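You operate a simulated robot arm through the tools that you are given. There is no shell and no other tool.

The job below is to be done with a simulated robot arm. You get a single attempt, and the scene is never put back.

JOB
Take the yoke arm's cover off, set the black BELT knob into the green and close it up again.
Fine: Open the red turn knob first and lock it after; lock the cover's yellow one.

The check looks at the end state, three seconds after you hand in, the way a careful person would. Anything else that was tipped, shoved, dropped, spilled or broken makes it a failure. A push-on lid holds only when it is set on centred and level and pressed home; a screw cap is set on level and turned clockwise until tight.

ROBOT AND FRAMES
A 7-joint arm with a two-finger parallel gripper, fixed in place. Base frame: the origin is on the floor under the middle of its stand, x ahead of it, y to its left, z up; the work surface is at about z = 790. Lengths are in mm, angles in rad, forces in N, time in s.
With the tool pointing down near the work surface it reaches from about 440 to 920 mm from the base axis. Its first joint turns from -2.496 to 2.496 rad. Payload 3 kg.
The tool frame sits at the grasp point between the pads (the TCP): z along the fingers, y along the line on which they close. The tips reach 30 mm beyond it. Largest opening 94 mm; finger width 28, thickness 10; the body of the gripper, 50 by 96 mm, starts 55 mm behind the TCP.
Orientation is that of the tool frame in the base frame, as [roll, pitch, yaw] about the fixed x, y, z axes, in that order (R = Rz(yaw) Ry(pitch) Rx(roll)). With the fingers straight down and closing along the base's y, the tool's x points along the base's -x, its y along +y and its z along -z.

CONTROLS
- The arm moves only by the tool arm_command. Its arguments are lists of equal length, an entry for each row: "dp": the shift along the tool's x, y, z in mm, a list of three; "turn": the turn, a rotation vector about the tool's x, y, z in rad, a list of three. In form: {"dp": [[dx, dy, dz], ...], "turn": [[rx, ry, rz], ...]}. A call has 1 to 20 rows; each row shifts and turns the commanded pose from where the row before left it, along the tool's axes as they then stand. "hand" is the finger opening in mm, from 0 to 94, set as the call begins (left out, the last holds). A row lasts 0.2 s, in which the tool goes at most 50 mm and 0.15 rad; a call with a longer step from one row to the next is refused whole, and so is a gripper value outside its range. Where a pose cannot be reached the arm comes as near as it can. A force on the tool above 40 N (or 10 N above the force at the start of the call, whichever is more), or a blocked arm, ends the call early, and 0.2 s more pass. The fingers move at their own pace (about 72 mm/s each) and stop on an object; they squeeze with about 30 N. The grip force told is the motor's: it shows also when the fingers shut on nothing. Time passes only in rows, and 0.2 s behind the last, so rows that do not move let the fingers close. It gives the time, the measured TCP pose, the force on the tool (base axes), the opening and the grip force at its end, in the units of the frame above (readings bear some noise), with the torque about the TCP (base axes, N m) and any sound that the robot's microphone picked up.
- Cameras (640 x 400 px; columns grow to the right, rows downward): "scene" is fixed at [61.7, 649.9, 1780.9]; the picture's right is [-0.68, -0.73, 0.00], its down [-0.51, 0.47, -0.72] and it looks along [0.53, -0.49, -0.69] (base axes); focal length 368 px, centre (320, 200). "wrist" rides on the gripper at [76, 14, -102] in the tool frame; the picture's right is [-0.18, 0.98, 0.00], its down [-0.75, -0.14, -0.64] and it looks along [-0.63, -0.12, 0.77] (tool axes); focal length 243 px, centre (320, 200). There is no depth. A picture from a camera that has moved, and an enlarged one, comes with that camera's place and axes in the base frame and with its lens. The place of the scene camera against the robot may be out by one fixed shift of up to 18 mm in any direction.
- snapshot(camera): a new picture of that camera. The clock stands still meanwhile.
- zoom(camera, box): a new picture of the part [left, top, right, bottom] of that camera's present view, enlarged. The clock stands still meanwhile.
- sign_off(): hands the job in; it is judged then, once.

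Places have to be worked out from the pictures, the camera data and where the tool is seen. Open the gripper and draw the arm clear of the work before you hand the job in, unless the task says otherwise.

The tools are called as name(argument=value, ...) on one line, values as JSON. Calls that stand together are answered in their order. arm_command: Moves the arm, as the interface text tells. Its arguments: {"type":"object","properties":{"dp":{"type":"array","items":{"type":"array","items":{"type":"number"}}},"turn":{"type":"array","items":{"type":"array","items":{"type":"number"}}},"hand":{"type":"number"}},"required":["dp","turn"]} The other tools are called the same way: snapshot (camera) takes a picture; zoom (camera, box) takes an enlarged picture of a part of a camera's view; sign_off () hands the job in.

At the start:

```text
clock: 0.0
tool_pos: [400.4, 204.2, 1297.5]
ee_rot: [-3.141, 0.001, 3.14]
ft_force: [0.7, 0.1, -0.5]
moment: [-0.01, 0.02, -0.01]
finger_gap: 93.7
grip_force: 0.0
```

scene: 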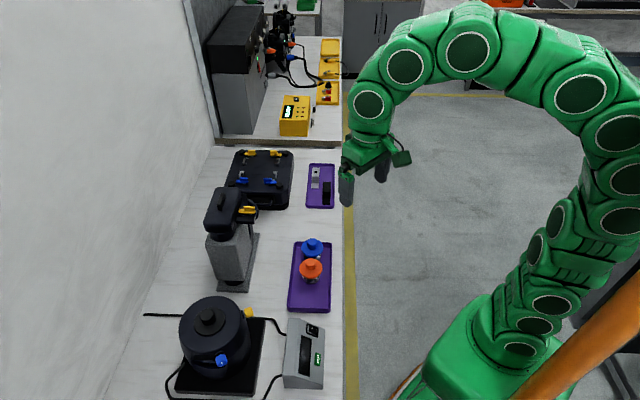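
wrist: 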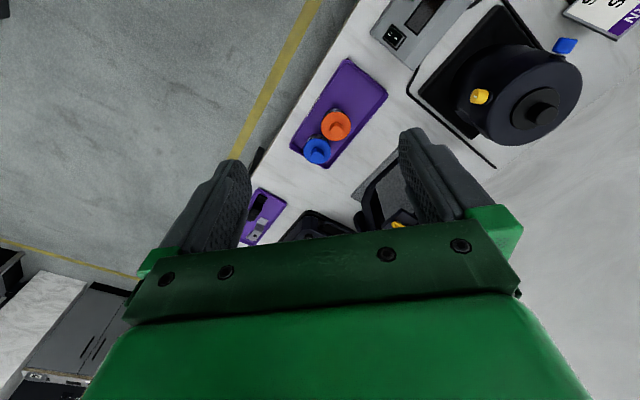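

I start by looking closely at the scene to identify the yoke arm, its cover, the belt knob, and the red and yellow turn knobs.

zoom(camera="scene", box=[180, 140, 340, 240])

zoom(camera="scene", box=[180, 170, 340, 300])

zoom(camera="scene", box=[140, 280, 340, 400])

zoom(camera="scene", box=[190, 0, 350, 140])

```text
4.00 times, centred on (260, 190) of scene
camera zoom: at [61.7, 649.9, 1780.9], right [-0.68, -0.73, 0.0], down [-0.51, 0.47, -0.72], along [0.53, -0.49, -0.69], focal length 1472 px, centre (560, 240)
```

zoom: 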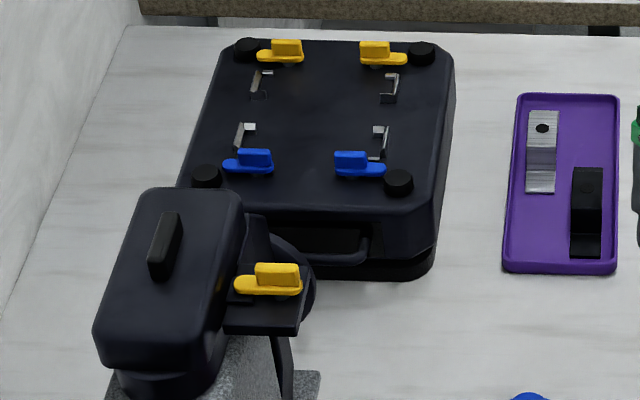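

```text
3.08 times, centred on (260, 235) of scene
camera zoom: at [61.7, 649.9, 1780.9], right [-0.68, -0.73, 0.0], down [-0.51, 0.47, -0.72], along [0.53, -0.49, -0.69], focal length 1132 px, centre (505, 92)
```

zoom: 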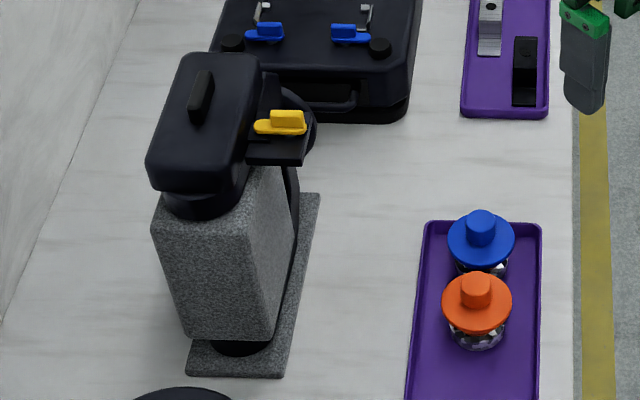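

```text
3.20 times, centred on (240, 340) of scene
camera zoom: at [61.7, 649.9, 1780.9], right [-0.68, -0.73, 0.0], down [-0.51, 0.47, -0.72], along [0.53, -0.49, -0.69], focal length 1178 px, centre (576, -248)
```

zoom: 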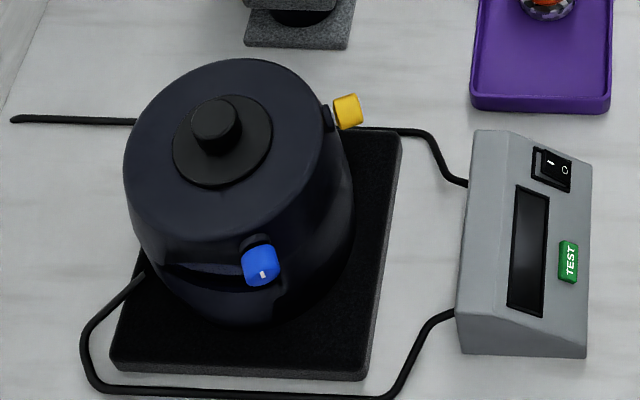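

```text
2.86 times, centred on (270, 70) of scene
camera zoom: at [61.7, 649.9, 1780.9], right [-0.68, -0.73, 0.0], down [-0.51, 0.47, -0.72], along [0.53, -0.49, -0.69], focal length 1052 px, centre (463, 571)
```

zoom: 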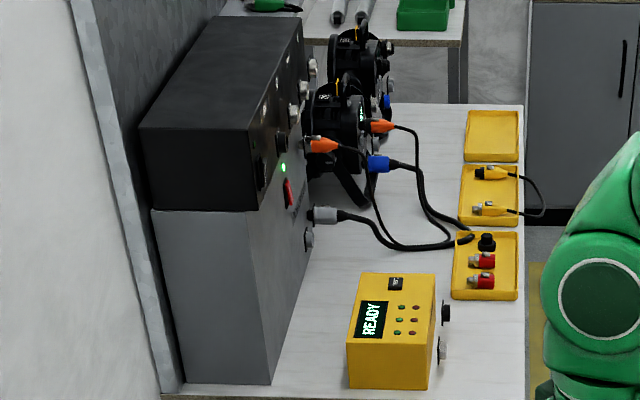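

The likely candidates are the grey stand with the dark cover and yellow turn knob, and the round pot; I look closer from the wrist camera too before moving.

zoom(camera="wrist", box=[360, 0, 640, 175])

zoom(camera="scene", box=[195, 175, 275, 225])

zoom(camera="scene", box=[195, 220, 275, 300])

zoom(camera="scene", box=[280, 150, 360, 210])

zoom(camera="wrist", box=[220, 150, 440, 250])

```text
2.29 times, centred on (500, 88) of wrist
camera zoom: at [323.4, 220.2, 1400.4], right [0.18, 0.98, 0.0], down [0.75, -0.14, 0.64], along [0.63, -0.12, -0.77], focal length 555 px, centre (-91, 457)
```

zoom: 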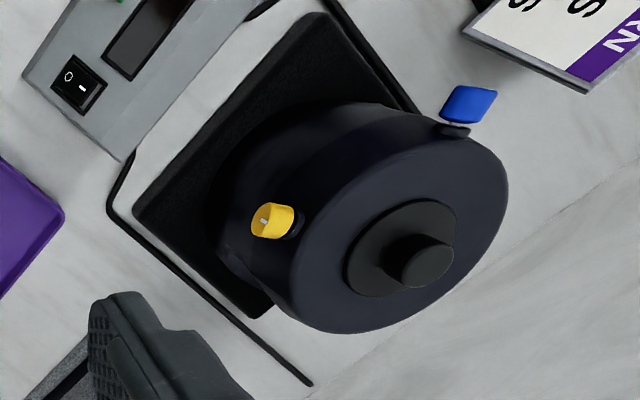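

```text
8.00 times, centred on (235, 200) of scene
camera zoom: at [61.7, 649.9, 1780.9], right [-0.68, -0.73, 0.0], down [-0.51, 0.47, -0.72], along [0.53, -0.49, -0.69], focal length 2944 px, centre (1000, 200)
```

zoom: 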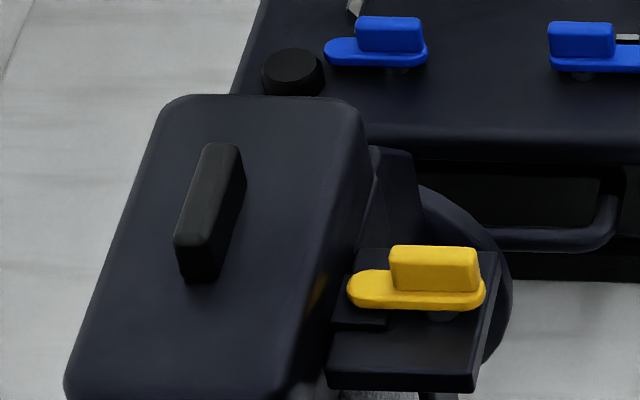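

```text
5.00 times, centred on (235, 260) of scene
camera zoom: at [61.7, 649.9, 1780.9], right [-0.68, -0.73, 0.0], down [-0.51, 0.47, -0.72], along [0.53, -0.49, -0.69], focal length 1840 px, centre (745, -100)
```

zoom: 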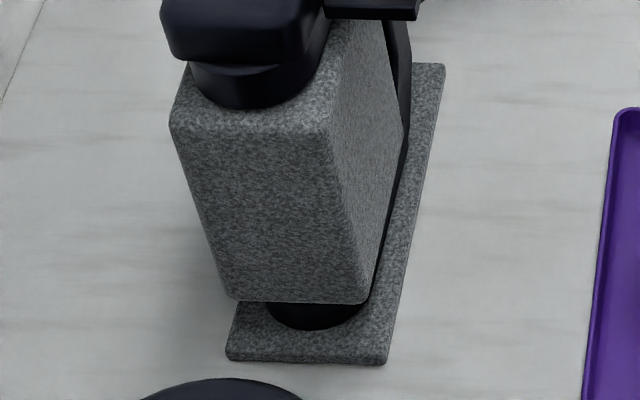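

```text
6.67 times, centred on (320, 180) of scene
camera zoom: at [61.7, 649.9, 1780.9], right [-0.68, -0.73, 0.0], down [-0.51, 0.47, -0.72], along [0.53, -0.49, -0.69], focal length 2454 px, centre (320, 333)
```

zoom: 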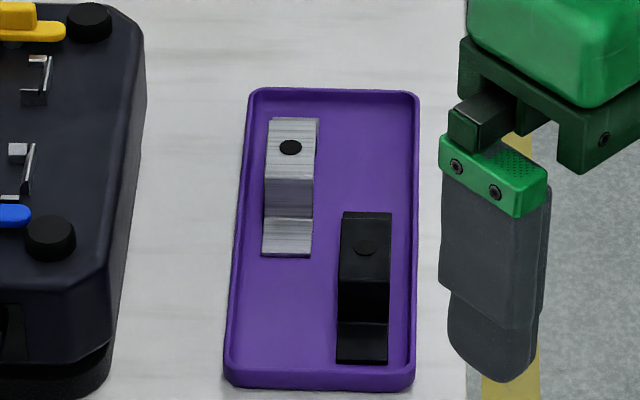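

```text
2.91 times, centred on (330, 200) of wrist
camera zoom: at [323.4, 220.2, 1400.4], right [0.18, 0.98, 0.0], down [0.75, -0.14, 0.64], along [0.63, -0.12, -0.77], focal length 706 px, centre (291, 200)
```

zoom: 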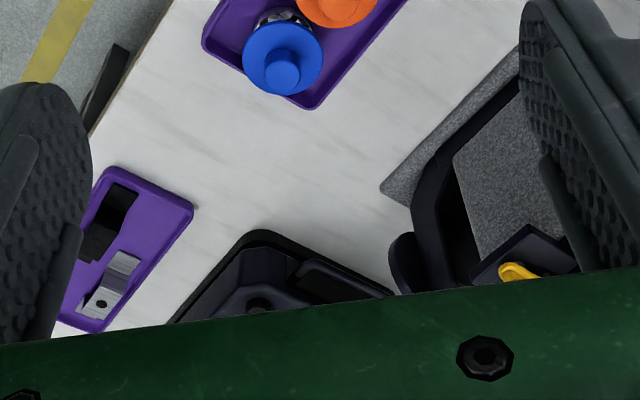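

The dark piece on the grey felt stand with the black grip and yellow turn lock looks like the yoke arm with its cover. I bring the wrist camera over it, staying high, to see it from above.

arm_command(dp=[[-30, 12, 0], [-30, 12, 0], [-30, 12, 0], [-30, 12, 0], [-30, 12, 0], [-30, 12, 0], [-30, 12, 0], [-30, 12, 0], [-20, 12, 0]], turn=[[0, 0, 0], [0, 0, 0], [0, 0, 0], [0, 0, 0], [0, 0, 0], [0, 0, 0], [0, 0, 0], [0, 0, 0], [0, 0, 0]])

snapshot(camera="wrist")

snapshot(camera="scene")

```text
clock: 2.0
tool_pos: [594.0, 282.2, 1291.5]
ee_rot: [-3.141, -0.001, -3.141]
ft_force: [-0.2, 0.5, 0.1]
moment: [0.01, 0.02, 0.0]
finger_gap: 94.1
grip_force: 0.2
out of reach, approached as far as the arm can: row 7, 8, 9
```

```text
taken
camera wrist: at [516.2, 298.1, 1394.9], right [0.18, 0.98, 0.0], down [0.75, -0.14, 0.64], along [0.63, -0.12, -0.77], focal length 243 px, centre (320, 200)
```

wrist: 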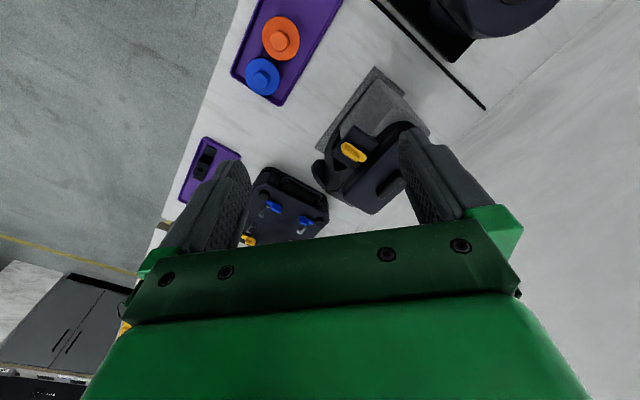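

```text
taken
```

scene: 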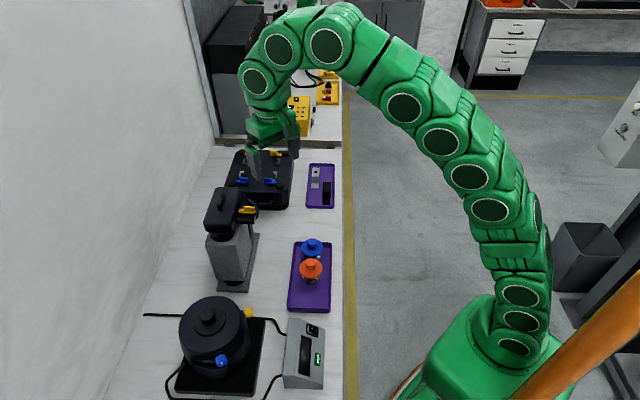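

At this height the reach ends near x=594. I zoom on the stand from here.

zoom(camera="wrist", box=[300, 60, 460, 220])

zoom(camera="wrist", box=[310, 110, 410, 210])

```text
2.50 times, centred on (380, 140) of wrist
camera zoom: at [516.2, 298.1, 1394.9], right [0.18, 0.98, 0.0], down [0.75, -0.14, 0.64], along [0.63, -0.12, -0.77], focal length 606 px, centre (170, 350)
```

zoom: 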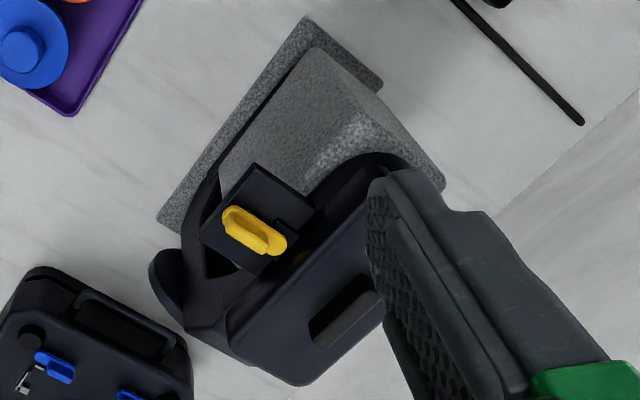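

```text
4.00 times, centred on (360, 160) of wrist
camera zoom: at [516.2, 298.1, 1394.9], right [0.18, 0.98, 0.0], down [0.75, -0.14, 0.64], along [0.63, -0.12, -0.77], focal length 970 px, centre (160, 360)
```

zoom: 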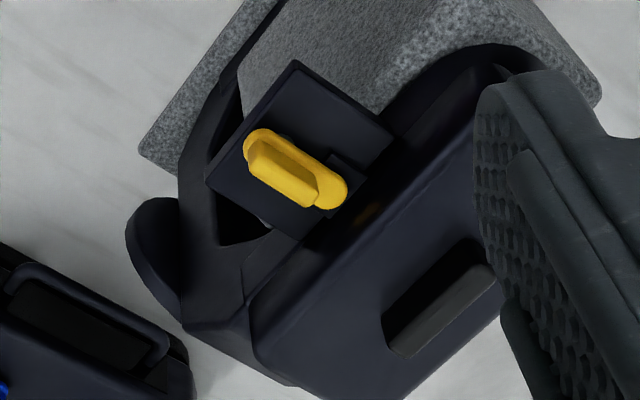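

The yellow latch's nose points toward the cover, so it is apparently locked on the cover's tab; I put it at about (704, 313, 1064). I descend some and shift left to get a better view of the handle and latch.

arm_command(dp=[[0, 10, 20], [0, 10, 20], [0, 10, 20], [0, 10, 20]], turn=[[0, 0, 0], [0, 0, 0], [0, 0, 0], [0, 0, 0]])

snapshot(camera="wrist")

```text
clock: 3.0
tool_pos: [591.7, 323.3, 1211.2]
ee_rot: [3.141, -0.001, -3.141]
ft_force: [0.2, -0.1, -0.3]
moment: [-0.02, 0.02, 0.02]
finger_gap: 94.0
grip_force: 0.0
```

```text
taken
camera wrist: at [515.1, 338.5, 1314.0], right [0.18, 0.98, 0.0], down [0.75, -0.14, 0.64], along [0.63, -0.12, -0.77], focal length 243 px, centre (320, 200)
```

wrist: 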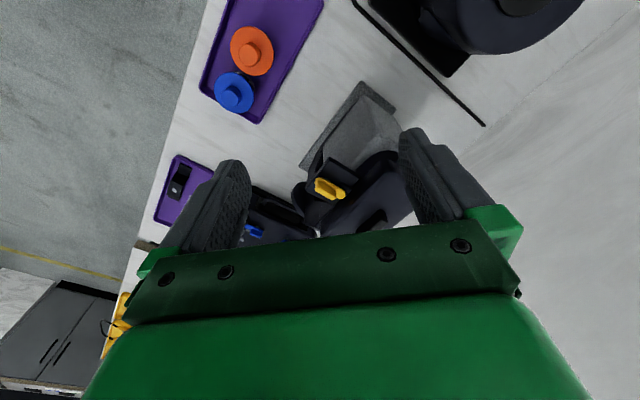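

The commanded pose follows the reached one. I zoom in on the latch and grip from here, to triangulate.

zoom(camera="wrist", box=[280, 140, 420, 230])

```text
4.44 times, centred on (350, 185) of wrist
camera zoom: at [515.1, 338.5, 1314.0], right [0.18, 0.98, 0.0], down [0.75, -0.14, 0.64], along [0.63, -0.12, -0.77], focal length 1078 px, centre (187, 267)
```

zoom: 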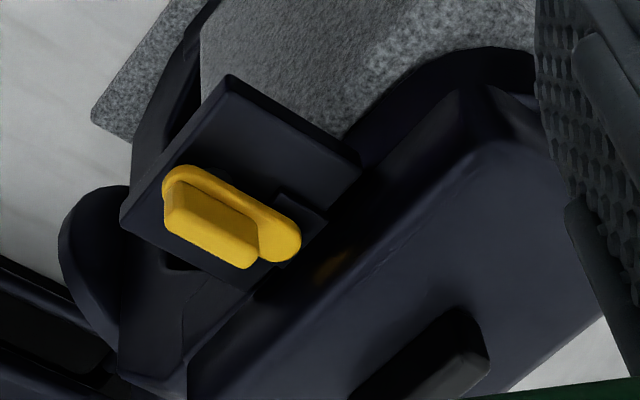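

Triangulating gives: latch nose tip ≈ (718, 329, 1059), latch ridge centre ≈ (702, 310, 1070), grip bar on the cover ≈ (757, 358, 1092) running at about 135°. I turn the tool 45° so the fingers can close across the latch ridge, and get a closer view of it.

arm_command(dp=[[0, 0, 0], [0, 0, 0], [0, 0, 0], [0, 0, 0], [0, 0, 0], [0, 0, 0], [-6, -21, 5], [-6, -21, 10], [-6, -21, 10]], turn=[[0, 0, -0.13], [0, 0, -0.13], [0, 0, -0.13], [0, 0, -0.13], [0, 0, -0.13], [0, 0, -0.135], [0, 0, 0], [0, 0, 0], [0, 0, 0]])

snapshot(camera="wrist")

```text
clock: 5.0
tool_pos: [651.0, 289.7, 1186.0]
ee_rot: [3.141, 0.001, -2.356]
ft_force: [-0.1, 0.5, -0.4]
moment: [0.03, -0.02, 0.04]
finger_gap: 94.0
grip_force: 0.0
```

```text
taken
camera wrist: at [585.8, 248.1, 1289.5], right [-0.56, 0.83, 0.0], down [0.63, 0.43, 0.64], along [0.53, 0.36, -0.77], focal length 243 px, centre (320, 200)
```

wrist: 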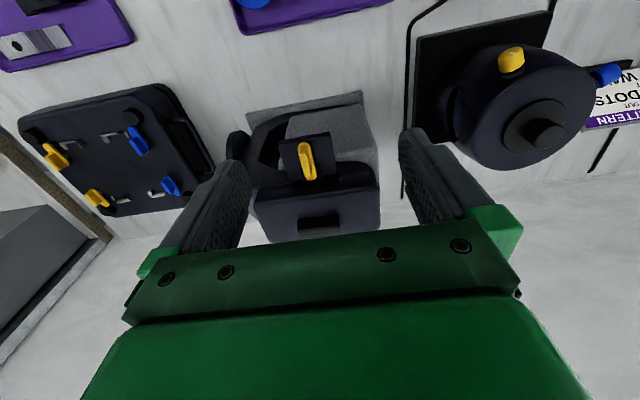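

Good view of the latch between the fingers; I zoom in.

zoom(camera="wrist", box=[260, 120, 360, 185])

zoom(camera="wrist", box=[230, 80, 400, 245])

zoom(camera="wrist", box=[560, 40, 640, 150])

```text
6.15 times, centred on (310, 152) of wrist
camera zoom: at [585.8, 248.1, 1289.5], right [-0.56, 0.83, 0.0], down [0.63, 0.43, 0.64], along [0.53, 0.36, -0.77], focal length 1493 px, centre (382, 492)
```

zoom: 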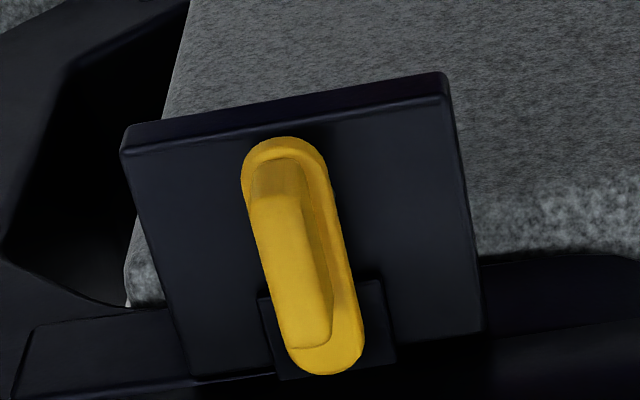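

```text
2.42 times, centred on (315, 162) of wrist
camera zoom: at [585.8, 248.1, 1289.5], right [-0.56, 0.83, 0.0], down [0.63, 0.43, 0.64], along [0.53, 0.36, -0.77], focal length 588 px, centre (332, 291)
```

zoom: 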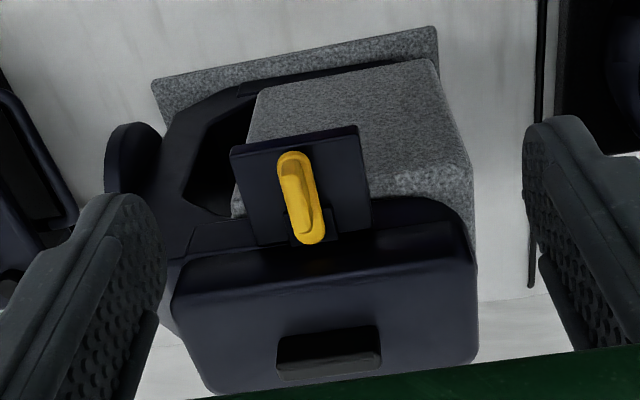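

```text
3.64 times, centred on (600, 95) of wrist
camera zoom: at [585.8, 248.1, 1289.5], right [-0.56, 0.83, 0.0], down [0.63, 0.43, 0.64], along [0.53, 0.36, -0.77], focal length 882 px, centre (-698, 582)
```

zoom: 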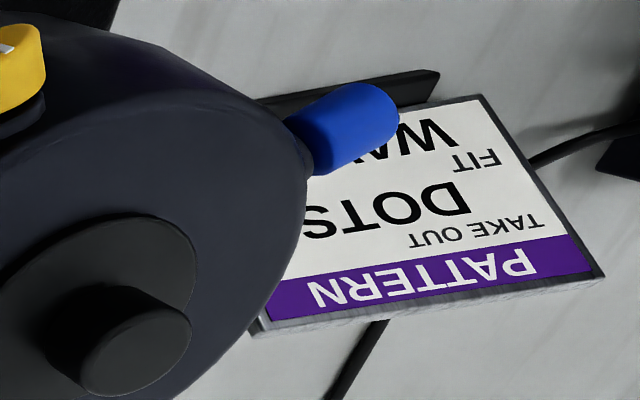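

The tab of the cover sits under the latch nose, so the latch is locked now and a quarter turn frees it. I look for the pivot post under the latch in the scene camera.

zoom(camera="scene", box=[232, 198, 264, 222])

zoom(camera="scene", box=[225, 140, 305, 200])

```text
16.00 times, centred on (248, 210) of scene
camera zoom: at [61.7, 649.9, 1780.9], right [-0.68, -0.73, 0.0], down [-0.51, 0.47, -0.72], along [0.53, -0.49, -0.69], focal length 5889 px, centre (1472, 40)
```

zoom: 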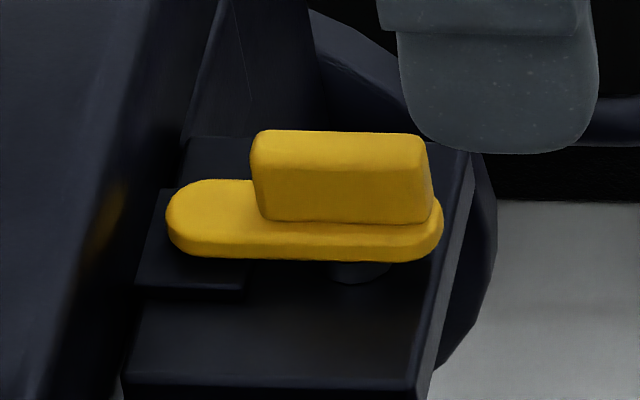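

```text
6.67 times, centred on (265, 170) of scene
camera zoom: at [61.7, 649.9, 1780.9], right [-0.68, -0.73, 0.0], down [-0.51, 0.47, -0.72], along [0.53, -0.49, -0.69], focal length 2454 px, centre (687, 400)
```

zoom: 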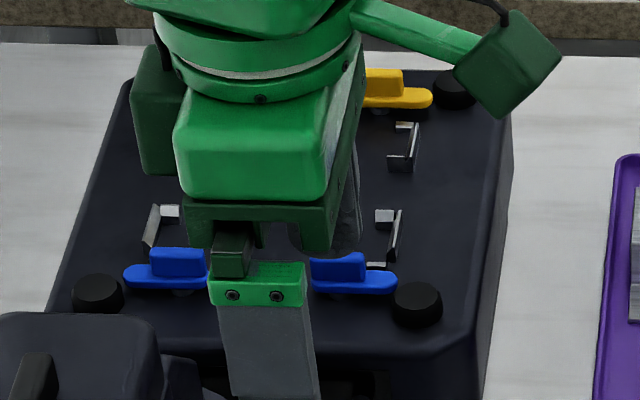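

The pivot post is near the ridge's centre, at about (699.5, 307), ridge top ≈ 1070, plate top ≈ 1059. I go above it with a part-open gripper and check the alignment.

arm_command(dp=[[-15.5, -7.4, 10], [-15.5, -7.4, 20], [-15.5, -7.3, 20], [0, 0, 6], [0, 0, 0]], turn=[[0, 0, 0], [0, 0, 0], [0, 0, 0], [0, 0, 0], [0, 0, 0]], hand=40)

snapshot(camera="wrist")

zoom(camera="scene", box=[195, 150, 307, 220])

```text
clock: 6.2
tool_pos: [698.1, 307.3, 1130.3]
ee_rot: [3.14, 0.0, -2.357]
ft_force: [0.2, -0.1, -0.6]
moment: [-0.03, -0.01, -0.01]
finger_gap: 40.0
grip_force: 0.0
```

```text
taken
camera wrist: at [633.1, 265.2, 1232.6], right [-0.56, 0.83, 0.0], down [0.63, 0.43, 0.64], along [0.53, 0.36, -0.77], focal length 243 px, centre (320, 200)
```

wrist: 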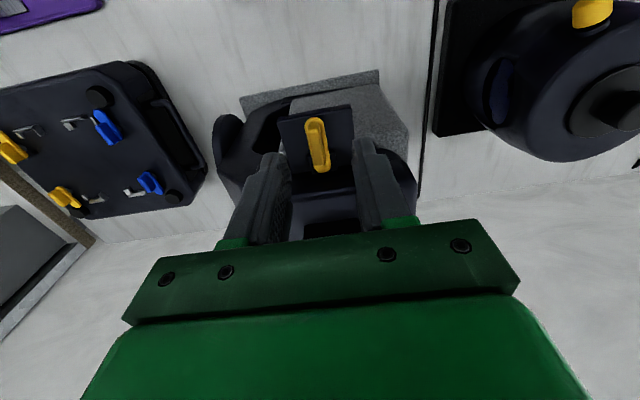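

```text
5.71 times, centred on (251, 185) of scene
camera zoom: at [61.7, 649.9, 1780.9], right [-0.68, -0.73, 0.0], down [-0.51, 0.47, -0.72], along [0.53, -0.49, -0.69], focal length 2103 px, centre (714, 286)
```

zoom: 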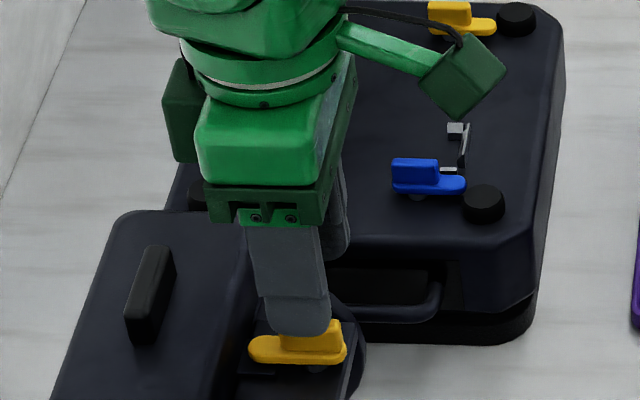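

Aligned within a couple of millimetres. I go down so the fingertips straddle the ridge, just above the latch plate, and check.

arm_command(dp=[[0, 0, 12], [0, 0, 12], [0, 0, 10], [0, 0, 5]], turn=[[0, 0, 0], [0, 0, 0], [0, 0, 0], [0, 0, 0]])

zoom(camera="wrist", box=[240, 90, 400, 230])

zoom(camera="scene", box=[225, 180, 281, 220])

```text
clock: 7.2
tool_pos: [698.4, 307.6, 1091.0]
ee_rot: [-3.141, -0.001, -2.357]
ft_force: [-0.8, -0.2, 0.2]
moment: [0.02, 0.02, 0.0]
finger_gap: 40.0
grip_force: 0.0
```

```text
2.86 times, centred on (320, 160) of wrist
camera zoom: at [633.1, 265.0, 1193.0], right [-0.56, 0.83, 0.0], down [0.63, 0.43, 0.64], along [0.53, 0.36, -0.77], focal length 693 px, centre (320, 314)
```

zoom: 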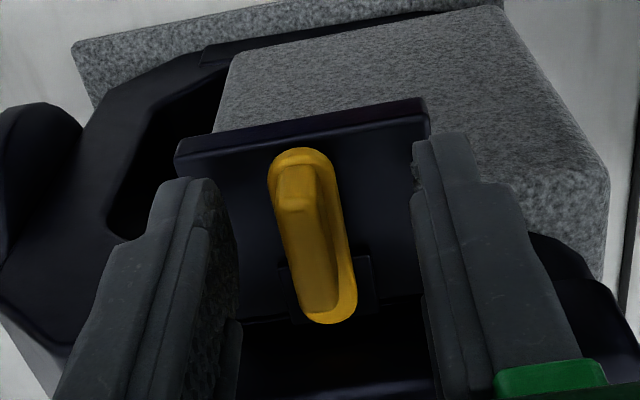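

```text
10.00 times, centred on (253, 200) of scene
camera zoom: at [61.7, 649.9, 1780.9], right [-0.68, -0.73, 0.0], down [-0.51, 0.47, -0.72], along [0.53, -0.49, -0.69], focal length 3680 px, centre (990, 200)
```

zoom: 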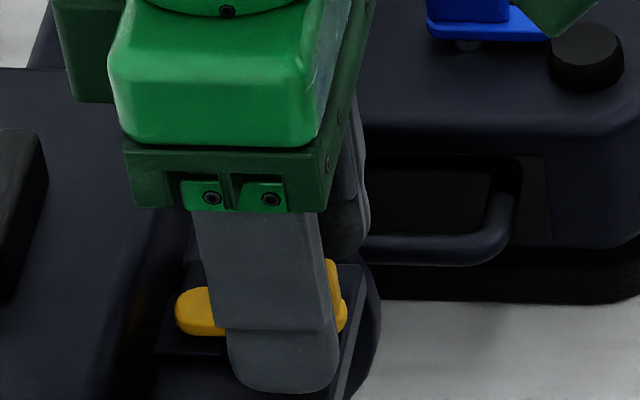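

The fingers straddle the ridge; the tool appears about 2 mm too far towards the cover. I correct by 2 mm and close on the ridge.

arm_command(dp=[[2, 0, 0], [0, 0, 0], [0, 0, 0]], turn=[[0, 0, 0], [0, 0, 0], [0, 0, 0]], hand=0)

zoom(camera="wrist", box=[240, 90, 400, 230])

```text
clock: 8.0
tool_pos: [699.2, 303.9, 1091.2]
ee_rot: [-3.139, 0.001, -2.358]
ft_force: [8.2, 0.8, -0.2]
moment: [-0.09, 0.18, 0.16]
finger_gap: 9.0
grip_force: 42.7
stopped in row 3: the force on the tool passed its limit at 42 N (the readings are from after the stop); the commanded pose is now the measured one
```

```text
2.86 times, centred on (320, 160) of wrist
camera zoom: at [634.0, 261.7, 1193.6], right [-0.56, 0.83, 0.0], down [0.63, 0.43, 0.64], along [0.53, 0.36, -0.77], focal length 693 px, centre (320, 314)
```

zoom: 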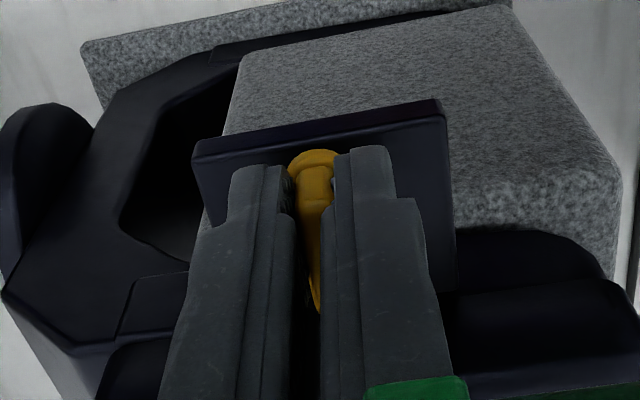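

Gripped the ridge (gap 9 mm); the arm gave about 3 mm sideways to centre on it. I try a small counter-clockwise turn (seen from above) and watch the moment.

arm_command(dp=[[0, 0, 0], [0, 0, 0], [0, 0, 0]], turn=[[0, 0, -0.06], [0, 0, -0.06], [0, 0, 0]])

zoom(camera="wrist", box=[240, 90, 400, 230])

```text
clock: 8.8
tool_pos: [700.9, 303.8, 1090.0]
ee_rot: [-3.138, 0.0, -2.241]
ft_force: [19.6, -6.9, -9.3]
moment: [0.89, -1.0, -0.17]
finger_gap: 8.8
grip_force: 42.7
```

```text
2.86 times, centred on (320, 160) of wrist
camera zoom: at [640.3, 253.9, 1193.6], right [-0.66, 0.75, 0.0], down [0.58, 0.5, 0.64], along [0.49, 0.42, -0.77], focal length 693 px, centre (320, 314)
```

zoom: 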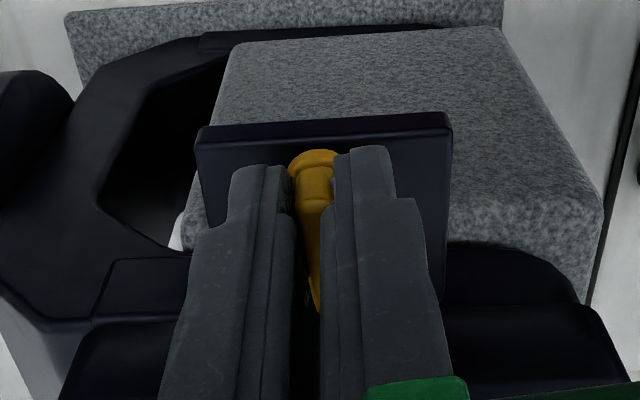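

The latch turns with the fingers counter-clockwise with little torque. I ease the side force by shifting about 1.5 mm and continue turning in small steps.

arm_command(dp=[[-0.5, -1.5, 0], [0, 0, 0], [0, 0, 0], [0, 0, 0]], turn=[[0, 0, 0], [0, 0, -0.06], [0, 0, -0.06], [0, 0, 0]])

```text
clock: 9.8
tool_pos: [700.9, 302.7, 1090.9]
ee_rot: [-3.138, 0.0, -2.122]
ft_force: [10.0, -12.3, -10.0]
moment: [-0.28, 0.03, -0.1]
finger_gap: 8.9
grip_force: 42.7
```

Still turning freely; side force moderate. I continue with a small correction toward the pull direction.

arm_command(dp=[[0.4, -1.2, 0.5], [0, 0, 0], [0, 0, 0], [0, 0, 0], [0, 0, 0]], turn=[[0, 0, -0.05], [0, 0, -0.07], [0, 0, -0.07], [0, 0, -0.07], [0, 0, 0]])

zoom(camera="scene", box=[225, 180, 281, 220])

```text
clock: 11.0
tool_pos: [703.0, 301.0, 1090.5]
ee_rot: [-3.137, 0.0, -1.86]
ft_force: [37.9, -6.0, -7.8]
moment: [0.07, -0.6, -0.26]
finger_gap: 8.8
grip_force: 42.5
```

```text
10.00 times, centred on (253, 200) of scene
camera zoom: at [61.7, 649.9, 1780.9], right [-0.68, -0.73, 0.0], down [-0.51, 0.47, -0.72], along [0.53, -0.49, -0.69], focal length 3680 px, centre (990, 200)
```

zoom: 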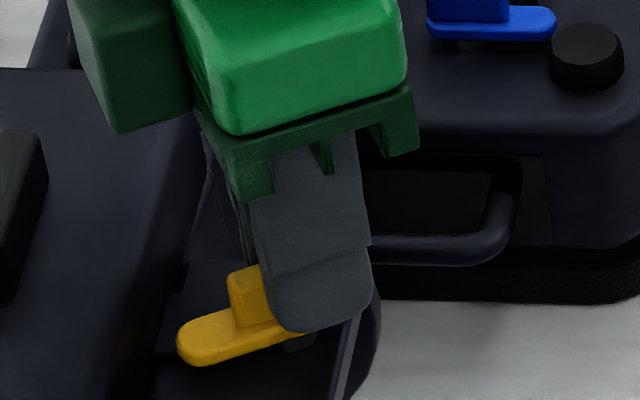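

The latch is turning (nose now swung toward the camera). Side force is 38 N in +x, so I relieve it by moving 2 mm that way before turning on.

arm_command(dp=[[0.2, -2.1, 0], [0, 0, 0]], turn=[[0, 0, 0], [0, 0, 0]])

```text
clock: 11.6
tool_pos: [703.0, 301.5, 1091.8]
ee_rot: [-3.14, 0.0, -1.859]
ft_force: [13.3, -6.7, -1.3]
moment: [0.47, -0.26, -0.13]
finger_gap: 8.7
grip_force: 42.3
```

The forces tell the pivot lies about 11 mm ahead of the TCP along the ridge (≈ (707, 311.5)). I follow the arc about that pivot for 0.4 rad.

arm_command(dp=[[0.2, -1.1, 0], [-0.05, -1.08, 0], [-0.05, -1.08, 0], [-0.05, -1.08, 0], [-0.05, -1.08, 0], [0, 0, 0]], turn=[[0, 0, 0], [0, 0, -0.1], [0, 0, -0.1], [0, 0, -0.1], [0, 0, -0.1], [0, 0, 0]])

zoom(camera="scene", box=[225, 180, 281, 220])

```text
clock: 12.5
tool_pos: [703.2, 301.8, 1090.9]
ee_rot: [3.139, -0.001, -1.668]
ft_force: [-5.2, -2.4, 6.8]
moment: [0.74, -0.08, -0.01]
finger_gap: 8.8
grip_force: 42.9
stopped in row 4: the force on the tool passed its limit at 43 N (the readings are from after the stop); the commanded pose is now the measured one
```

```text
10.00 times, centred on (253, 200) of scene
camera zoom: at [61.7, 649.9, 1780.9], right [-0.68, -0.73, 0.0], down [-0.51, 0.47, -0.72], along [0.53, -0.49, -0.69], focal length 3680 px, centre (990, 200)
```

zoom: 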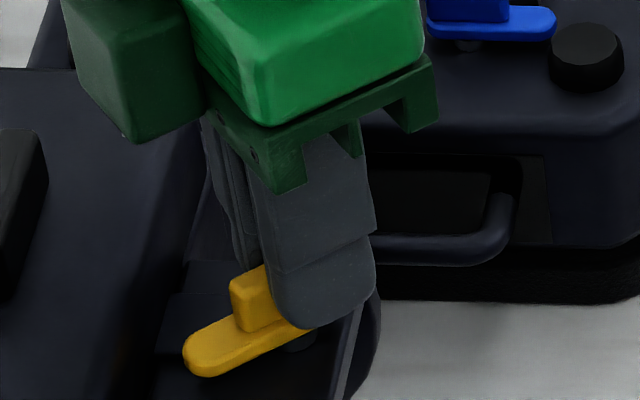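

The stop shows the pivot is closer to the TCP than I thought; force is now near zero at (703.2, 301.8). I turn on the spot in small steps and watch the force.

arm_command(dp=[[0, 0, 0], [0, 0, 0], [0, 0, 0]], turn=[[0, 0, -0.08], [0, 0, -0.08], [0, 0, 0]])

```text
clock: 13.3
tool_pos: [706.0, 301.4, 1092.0]
ee_rot: [3.142, -0.003, -1.508]
ft_force: [23.4, 4.4, 11.3]
moment: [-0.97, -0.61, -0.17]
finger_gap: 8.7
grip_force: 41.9
```

Side force builds in +x again; I shift 2 mm in +x and read the force before turning further.

arm_command(dp=[[0, -1.0, 0], [0, -1.0, 0], [0, 0, 0]], turn=[[0, 0, 0], [0, 0, 0], [0, 0, 0]])

snapshot(camera="wrist")

```text
clock: 14.1
tool_pos: [705.1, 301.7, 1091.7]
ee_rot: [3.136, -0.002, -1.509]
ft_force: [-25.9, -15.1, 20.3]
moment: [0.34, 0.43, 0.22]
finger_gap: 8.6
grip_force: 42.4
```

```text
taken
camera wrist: at [695.4, 226.5, 1194.1], right [-0.99, 0.12, 0.0], down [0.1, 0.76, 0.64], along [0.08, 0.63, -0.77], focal length 243 px, centre (320, 200)
```

wrist: 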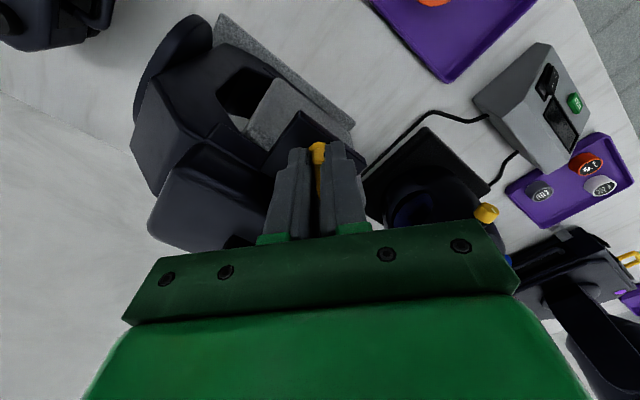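

Overshot: the force-free point is about 1 mm back, implying a pivot about 6 mm ahead of the TCP. I back off 1 mm and turn on in small steps with that radius.

arm_command(dp=[[0.3, 1.0, -0.5], [0, -0.48, 0], [0, -0.48, 0], [0, 0, 0]], turn=[[0, 0, 0], [0, 0, -0.08], [0, 0, -0.08], [0, 0, 0]])

```text
clock: 15.1
tool_pos: [705.3, 302.9, 1090.5]
ee_rot: [3.137, -0.003, -1.346]
ft_force: [-14.8, -5.0, 3.5]
moment: [-1.31, -0.13, 0.15]
finger_gap: 8.9
grip_force: 42.9
```

Forces are modest. I continue turning with a slightly smaller shift per step.

arm_command(dp=[[0, 0, 0], [0, -0.3, 0], [0, -0.4, 0], [0, 0, 0]], turn=[[0, 0, -0.08], [0, 0, -0.08], [0, 0, -0.08], [0, 0, 0]])

zoom(camera="scene", box=[225, 180, 281, 220])

```text
clock: 16.1
tool_pos: [707.2, 303.8, 1089.8]
ee_rot: [3.141, -0.001, -1.109]
ft_force: [0.4, 4.3, -10.2]
moment: [-0.22, -0.44, -0.03]
finger_gap: 9.2
grip_force: 42.6
```

```text
10.00 times, centred on (253, 200) of scene
camera zoom: at [61.7, 649.9, 1780.9], right [-0.68, -0.73, 0.0], down [-0.51, 0.47, -0.72], along [0.53, -0.49, -0.69], focal length 3680 px, centre (990, 200)
```

zoom: 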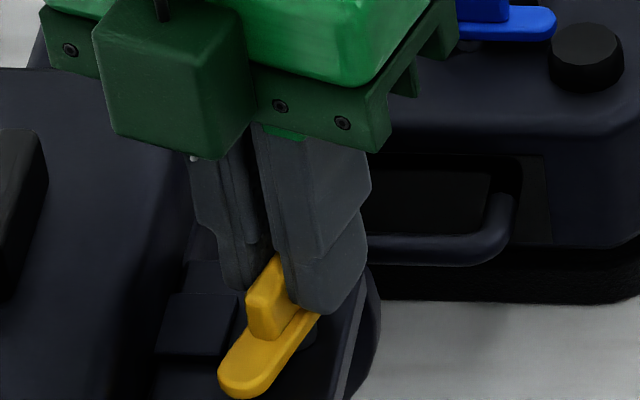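

Forces near zero now, and the nose has left the tab. I finish the quarter turn.

arm_command(dp=[[0, -0.4, 0], [0, -0.4, 0], [0, -0.4, 0], [0, -0.4, 0], [0, 0, 0]], turn=[[0, 0, -0.08], [0, 0, -0.08], [0, 0, -0.08], [0, 0, -0.08], [0, 0, 0]])

zoom(camera="scene", box=[225, 180, 281, 220])

```text
clock: 17.1
tool_pos: [709.9, 303.5, 1090.6]
ee_rot: [-3.141, 0.0, -0.793]
ft_force: [8.2, 3.6, -14.7]
moment: [-0.01, -0.43, -0.05]
finger_gap: 8.8
grip_force: 42.6
stopped in row 5: the force on the tool passed its limit at 41 N (the readings are from after the stop); the commanded pose is now the measured one
```

```text
10.00 times, centred on (253, 200) of scene
camera zoom: at [61.7, 649.9, 1780.9], right [-0.68, -0.73, 0.0], down [-0.51, 0.47, -0.72], along [0.53, -0.49, -0.69], focal length 3680 px, centre (990, 200)
```

zoom: 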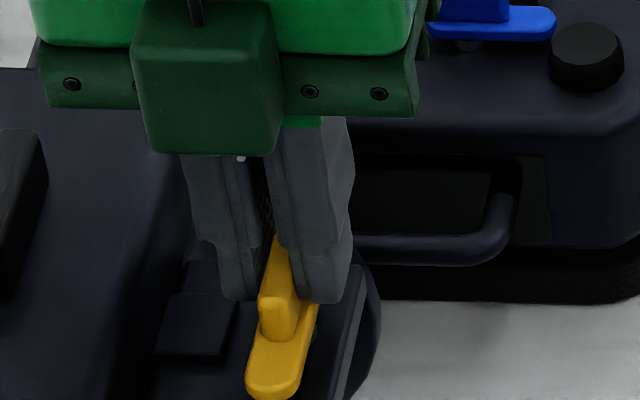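

The latch now lies parallel to the cover's edge, nose clear of the tab. I release it, opening only to 30 mm, and lift straight up.

arm_command(dp=[[0, 0, 0], [0, 0, 0], [0, 0, -10], [0, 0, -25], [0, 0, -30], [0, 0, -20]], turn=[[0, 0, 0], [0, 0, 0], [0, 0, 0], [0, 0, 0], [0, 0, 0], [0, 0, 0]], hand=30)

snapshot(camera="wrist")

zoom(camera="scene", box=[195, 160, 291, 220])

```text
clock: 18.5
tool_pos: [710.3, 303.1, 1175.9]
ee_rot: [3.141, -0.002, -0.794]
ft_force: [0.6, 0.1, -0.4]
moment: [0.02, 0.0, 0.0]
finger_gap: 30.1
grip_force: 0.1
```

```text
taken
camera wrist: at [752.2, 240.2, 1279.5], right [-0.83, -0.56, 0.0], down [-0.43, 0.64, 0.64], along [-0.36, 0.53, -0.77], focal length 243 px, centre (320, 200)
```

wrist: 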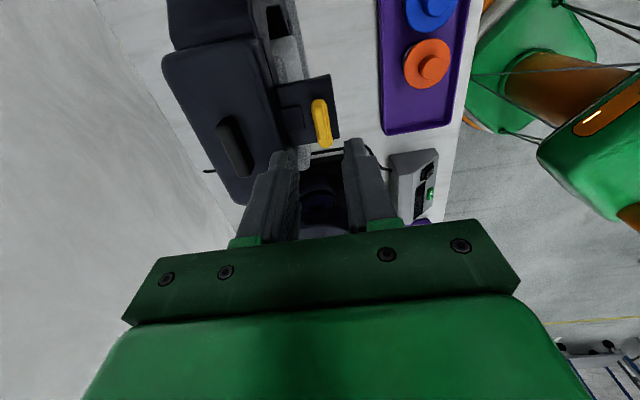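

```text
6.67 times, centred on (243, 190) of scene
camera zoom: at [61.7, 649.9, 1780.9], right [-0.68, -0.73, 0.0], down [-0.51, 0.47, -0.72], along [0.53, -0.49, -0.69], focal length 2454 px, centre (833, 267)
```

zoom: 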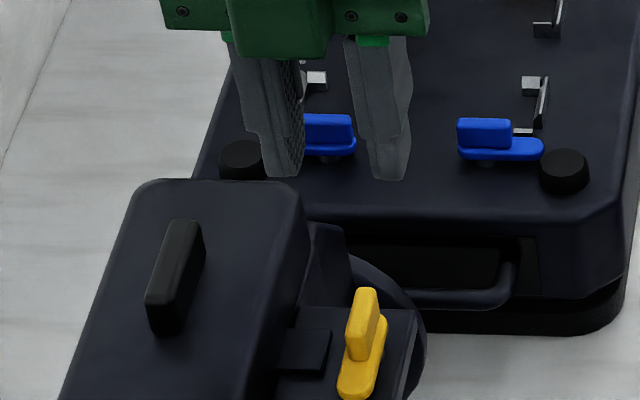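

The latch is clearly open. Now I zoom on the cover's grip bar from this side.

zoom(camera="wrist", box=[150, 0, 350, 210])

zoom(camera="wrist", box=[200, 100, 270, 190])

```text
1.90 times, centred on (250, 105) of wrist
camera zoom: at [752.2, 240.2, 1279.5], right [-0.83, -0.56, 0.0], down [-0.43, 0.64, 0.64], along [-0.36, 0.53, -0.77], focal length 462 px, centre (453, 381)
```

zoom: 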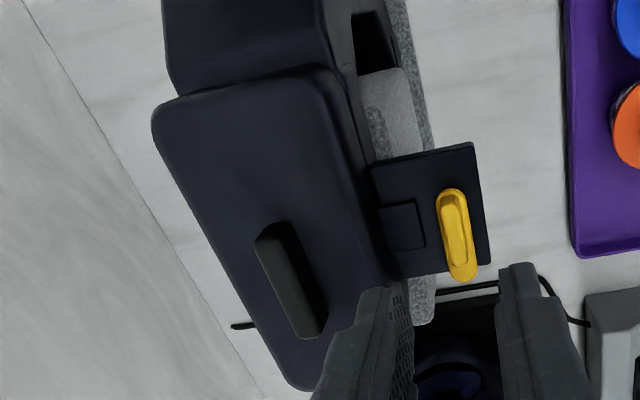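

```text
4.44 times, centred on (235, 145) of wrist
camera zoom: at [752.2, 240.2, 1279.5], right [-0.83, -0.56, 0.0], down [-0.43, 0.64, 0.64], along [-0.36, 0.53, -0.77], focal length 1078 px, centre (698, 444)
```

zoom: 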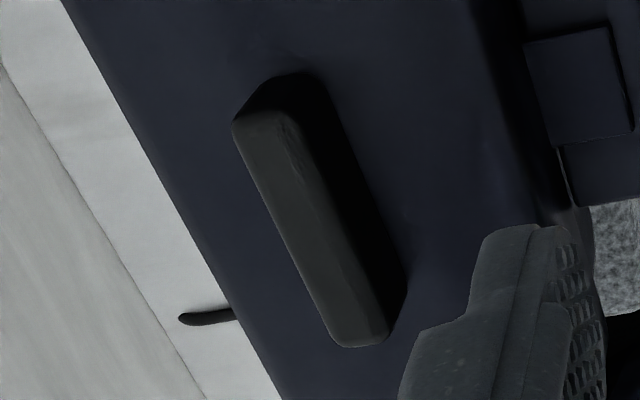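

Triangulation from two views puts the grip bar's top centre at about (757, 361, 1097), 48 mm long, running at 135°, about 18 mm tall. I test whether the arm can get above it with the tool upright, staying well above.

arm_command(dp=[[0, -18, 0], [0, -18, 5], [0, -18, 5], [0, -18, 5], [0, 0, 0]], turn=[[0, 0, 0], [0, 0, 0], [0, 0, 0], [0, 0, 0], [0, 0, 0]])

```text
clock: 19.7
tool_pos: [726.9, 321.1, 1170.8]
ee_rot: [3.141, 0.0, -0.793]
ft_force: [0.6, 0.0, 0.7]
moment: [-0.01, 0.0, -0.02]
finger_gap: 30.2
grip_force: 0.0
out of reach, approached as far as the arm can: row 2, 3, 4
```

With the tool upright the arm barely reaches there (limit about r=847 at z=1112), so lifting needs a tilted tool. I'll grip the bar by its two ends (48 mm apart) with the fingers leaning outward 20°, which keeps the pads flat on the end faces. First I back off and turn the tool.

arm_command(dp=[[0, 20, 0], [0, 20, 0], [0, 10, 0], [0, 0, 0], [0, 0, 0], [0, 0, 0], [0, 0, 0], [0, 0, 0], [0, 0, 0], [0, 0, 0], [0, 0, 0], [0, 0, 0], [0, 0, 0], [0, 0, 0], [0, 0, 0], [0, 0, 0], [0, 0, 0], [0, 0, 0]], turn=[[0, 0, 0], [0, 0, 0], [0, 0, 0], [0, 0, 0.13], [0, 0, 0.13], [0, 0, 0.13], [0, 0, 0.13], [0, 0, 0.13], [0, 0, 0.13], [0, 0, 0.13], [0, 0, 0.13], [0, 0, 0.13], [0, 0, 0.13], [0, 0, 0.13], [0, 0, 0.133], [0, -0.117, 0], [0, -0.116, 0], [0, -0.116, 0]], hand=70)

snapshot(camera="wrist")

```text
clock: 23.5
tool_pos: [690.1, 285.0, 1172.5]
ee_rot: [-3.14, 0.35, -2.354]
ft_force: [-0.2, -0.4, -0.5]
moment: [-0.04, 0.04, 0.02]
finger_gap: 69.9
grip_force: 0.1
```

```text
taken
camera wrist: at [604.4, 223.0, 1242.4], right [-0.57, 0.82, 0.06], down [0.44, 0.25, 0.86], along [0.69, 0.52, -0.5], focal length 243 px, centre (320, 200)
```

wrist: 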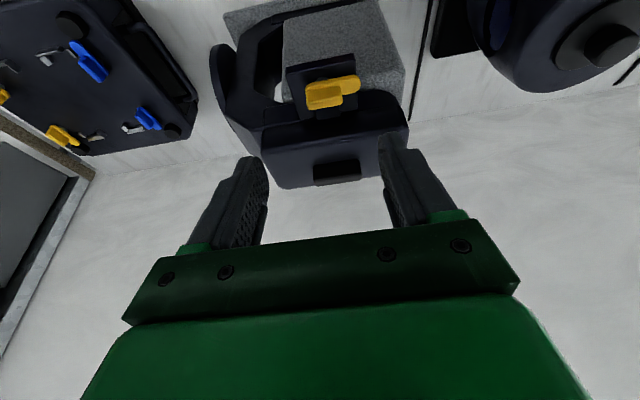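

The camera now looks along the approach. I move to just above the bar (TCP ≈ (748, 352, 1150)) and check.

arm_command(dp=[[-15.1, 1.28, 10.2], [-15.1, 1.28, 10.2], [-15.1, 1.28, 10.2], [-15.1, 1.28, 10.2], [-15.1, 1.28, 10.1], [0, 0, 0]], turn=[[0, 0, 0], [0, 0, 0], [0, 0, 0], [0, 0, 0], [0, 0, 0], [0, 0, 0]])

snapshot(camera="wrist")

zoom(camera="scene", box=[185, 160, 281, 220])

```text
clock: 24.9
tool_pos: [747.9, 352.7, 1150.4]
ee_rot: [-3.14, 0.346, -2.356]
ft_force: [-0.1, -0.1, 0.6]
moment: [0.03, -0.01, -0.01]
finger_gap: 70.1
grip_force: 0.1
```

```text
taken
camera wrist: at [662.1, 288.7, 1221.6], right [-0.57, 0.82, 0.06], down [0.45, 0.25, 0.86], along [0.69, 0.52, -0.51], focal length 243 px, centre (320, 200)
```

wrist: 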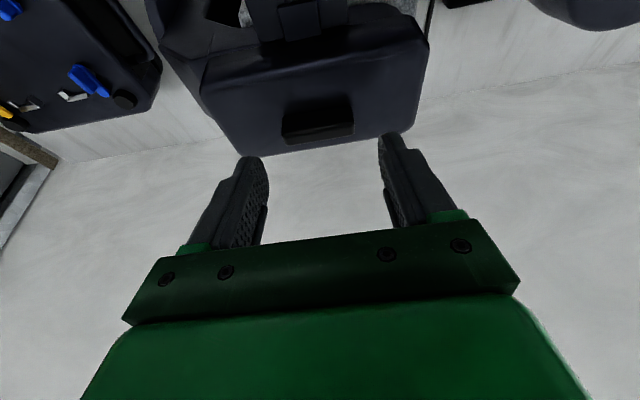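

```text
6.67 times, centred on (233, 190) of scene
camera zoom: at [61.7, 649.9, 1780.9], right [-0.68, -0.73, 0.0], down [-0.51, 0.47, -0.72], along [0.53, -0.49, -0.69], focal length 2454 px, centre (900, 267)
```

zoom: 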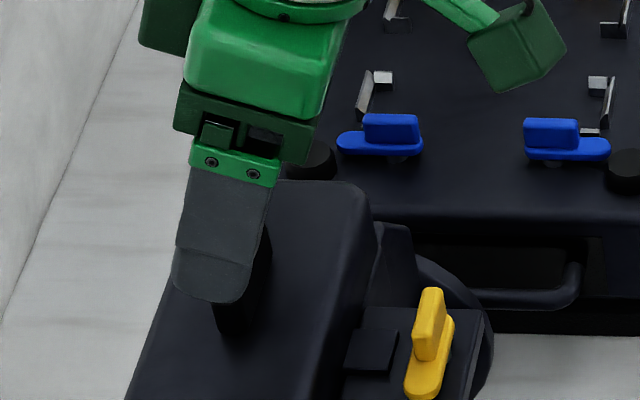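

I zoom in on the bar from here to refine its position relative to the fingertips.

zoom(camera="wrist", box=[240, 80, 400, 180])

```text
4.00 times, centred on (320, 130) of wrist
camera zoom: at [662.1, 288.7, 1221.6], right [-0.57, 0.82, 0.06], down [0.45, 0.25, 0.86], along [0.69, 0.52, -0.51], focal length 970 px, centre (320, 480)
```

zoom: 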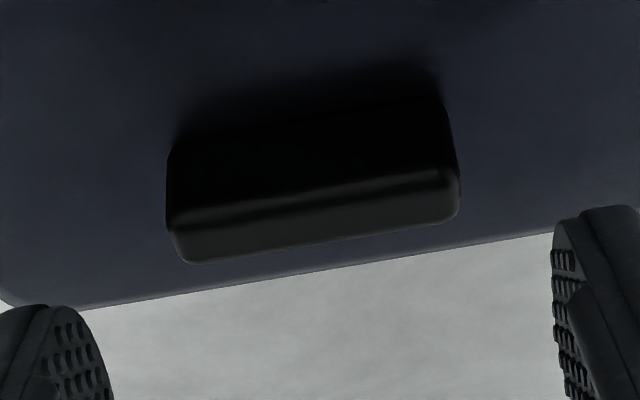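

Bar centre refined to ≈ (758, 363). I descend to TCP ≈ (751.5, 357, 1113) so the pads sit beside the bar's ends, just above the cover's top.

arm_command(dp=[[2, 0.12, 9.5], [2, 0.12, 9.5], [2, 0.12, 9.5], [1.9, 0.12, 8.5], [0, 0, 0]], turn=[[0, 0, 0], [0, 0, 0], [0, 0, 0], [0, 0, 0], [0, 0, 0]])

zoom(camera="wrist", box=[220, 70, 420, 230])

zoom(camera="scene", box=[195, 170, 259, 210])

```text
clock: 26.1
tool_pos: [752.4, 356.7, 1114.7]
ee_rot: [-3.141, 0.354, -2.354]
ft_force: [-4.8, -6.3, 33.4]
moment: [0.01, 0.51, -0.01]
finger_gap: 70.0
grip_force: 0.1
```

```text
2.50 times, centred on (320, 150) of wrist
camera zoom: at [665.8, 293.1, 1184.8], right [-0.57, 0.82, 0.06], down [0.44, 0.25, 0.86], along [0.69, 0.52, -0.5], focal length 606 px, centre (320, 325)
```

zoom: 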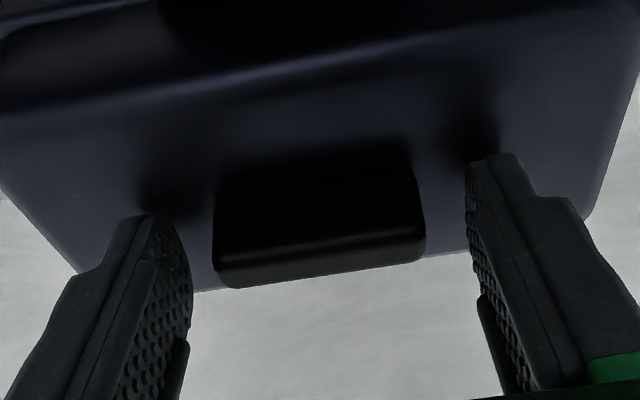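

```text
10.00 times, centred on (227, 190) of scene
camera zoom: at [61.7, 649.9, 1780.9], right [-0.68, -0.73, 0.0], down [-0.51, 0.47, -0.72], along [0.53, -0.49, -0.69], focal length 3680 px, centre (1250, 300)
```

zoom: 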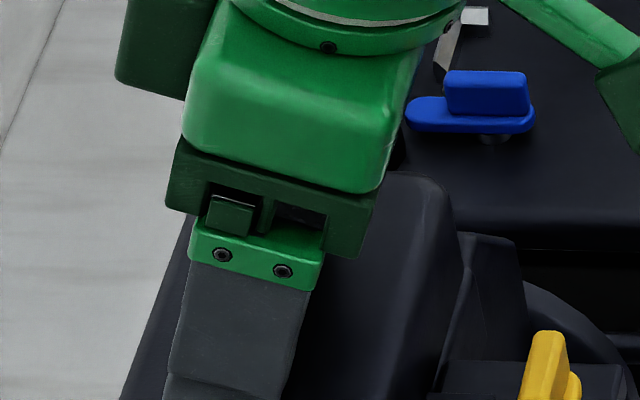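

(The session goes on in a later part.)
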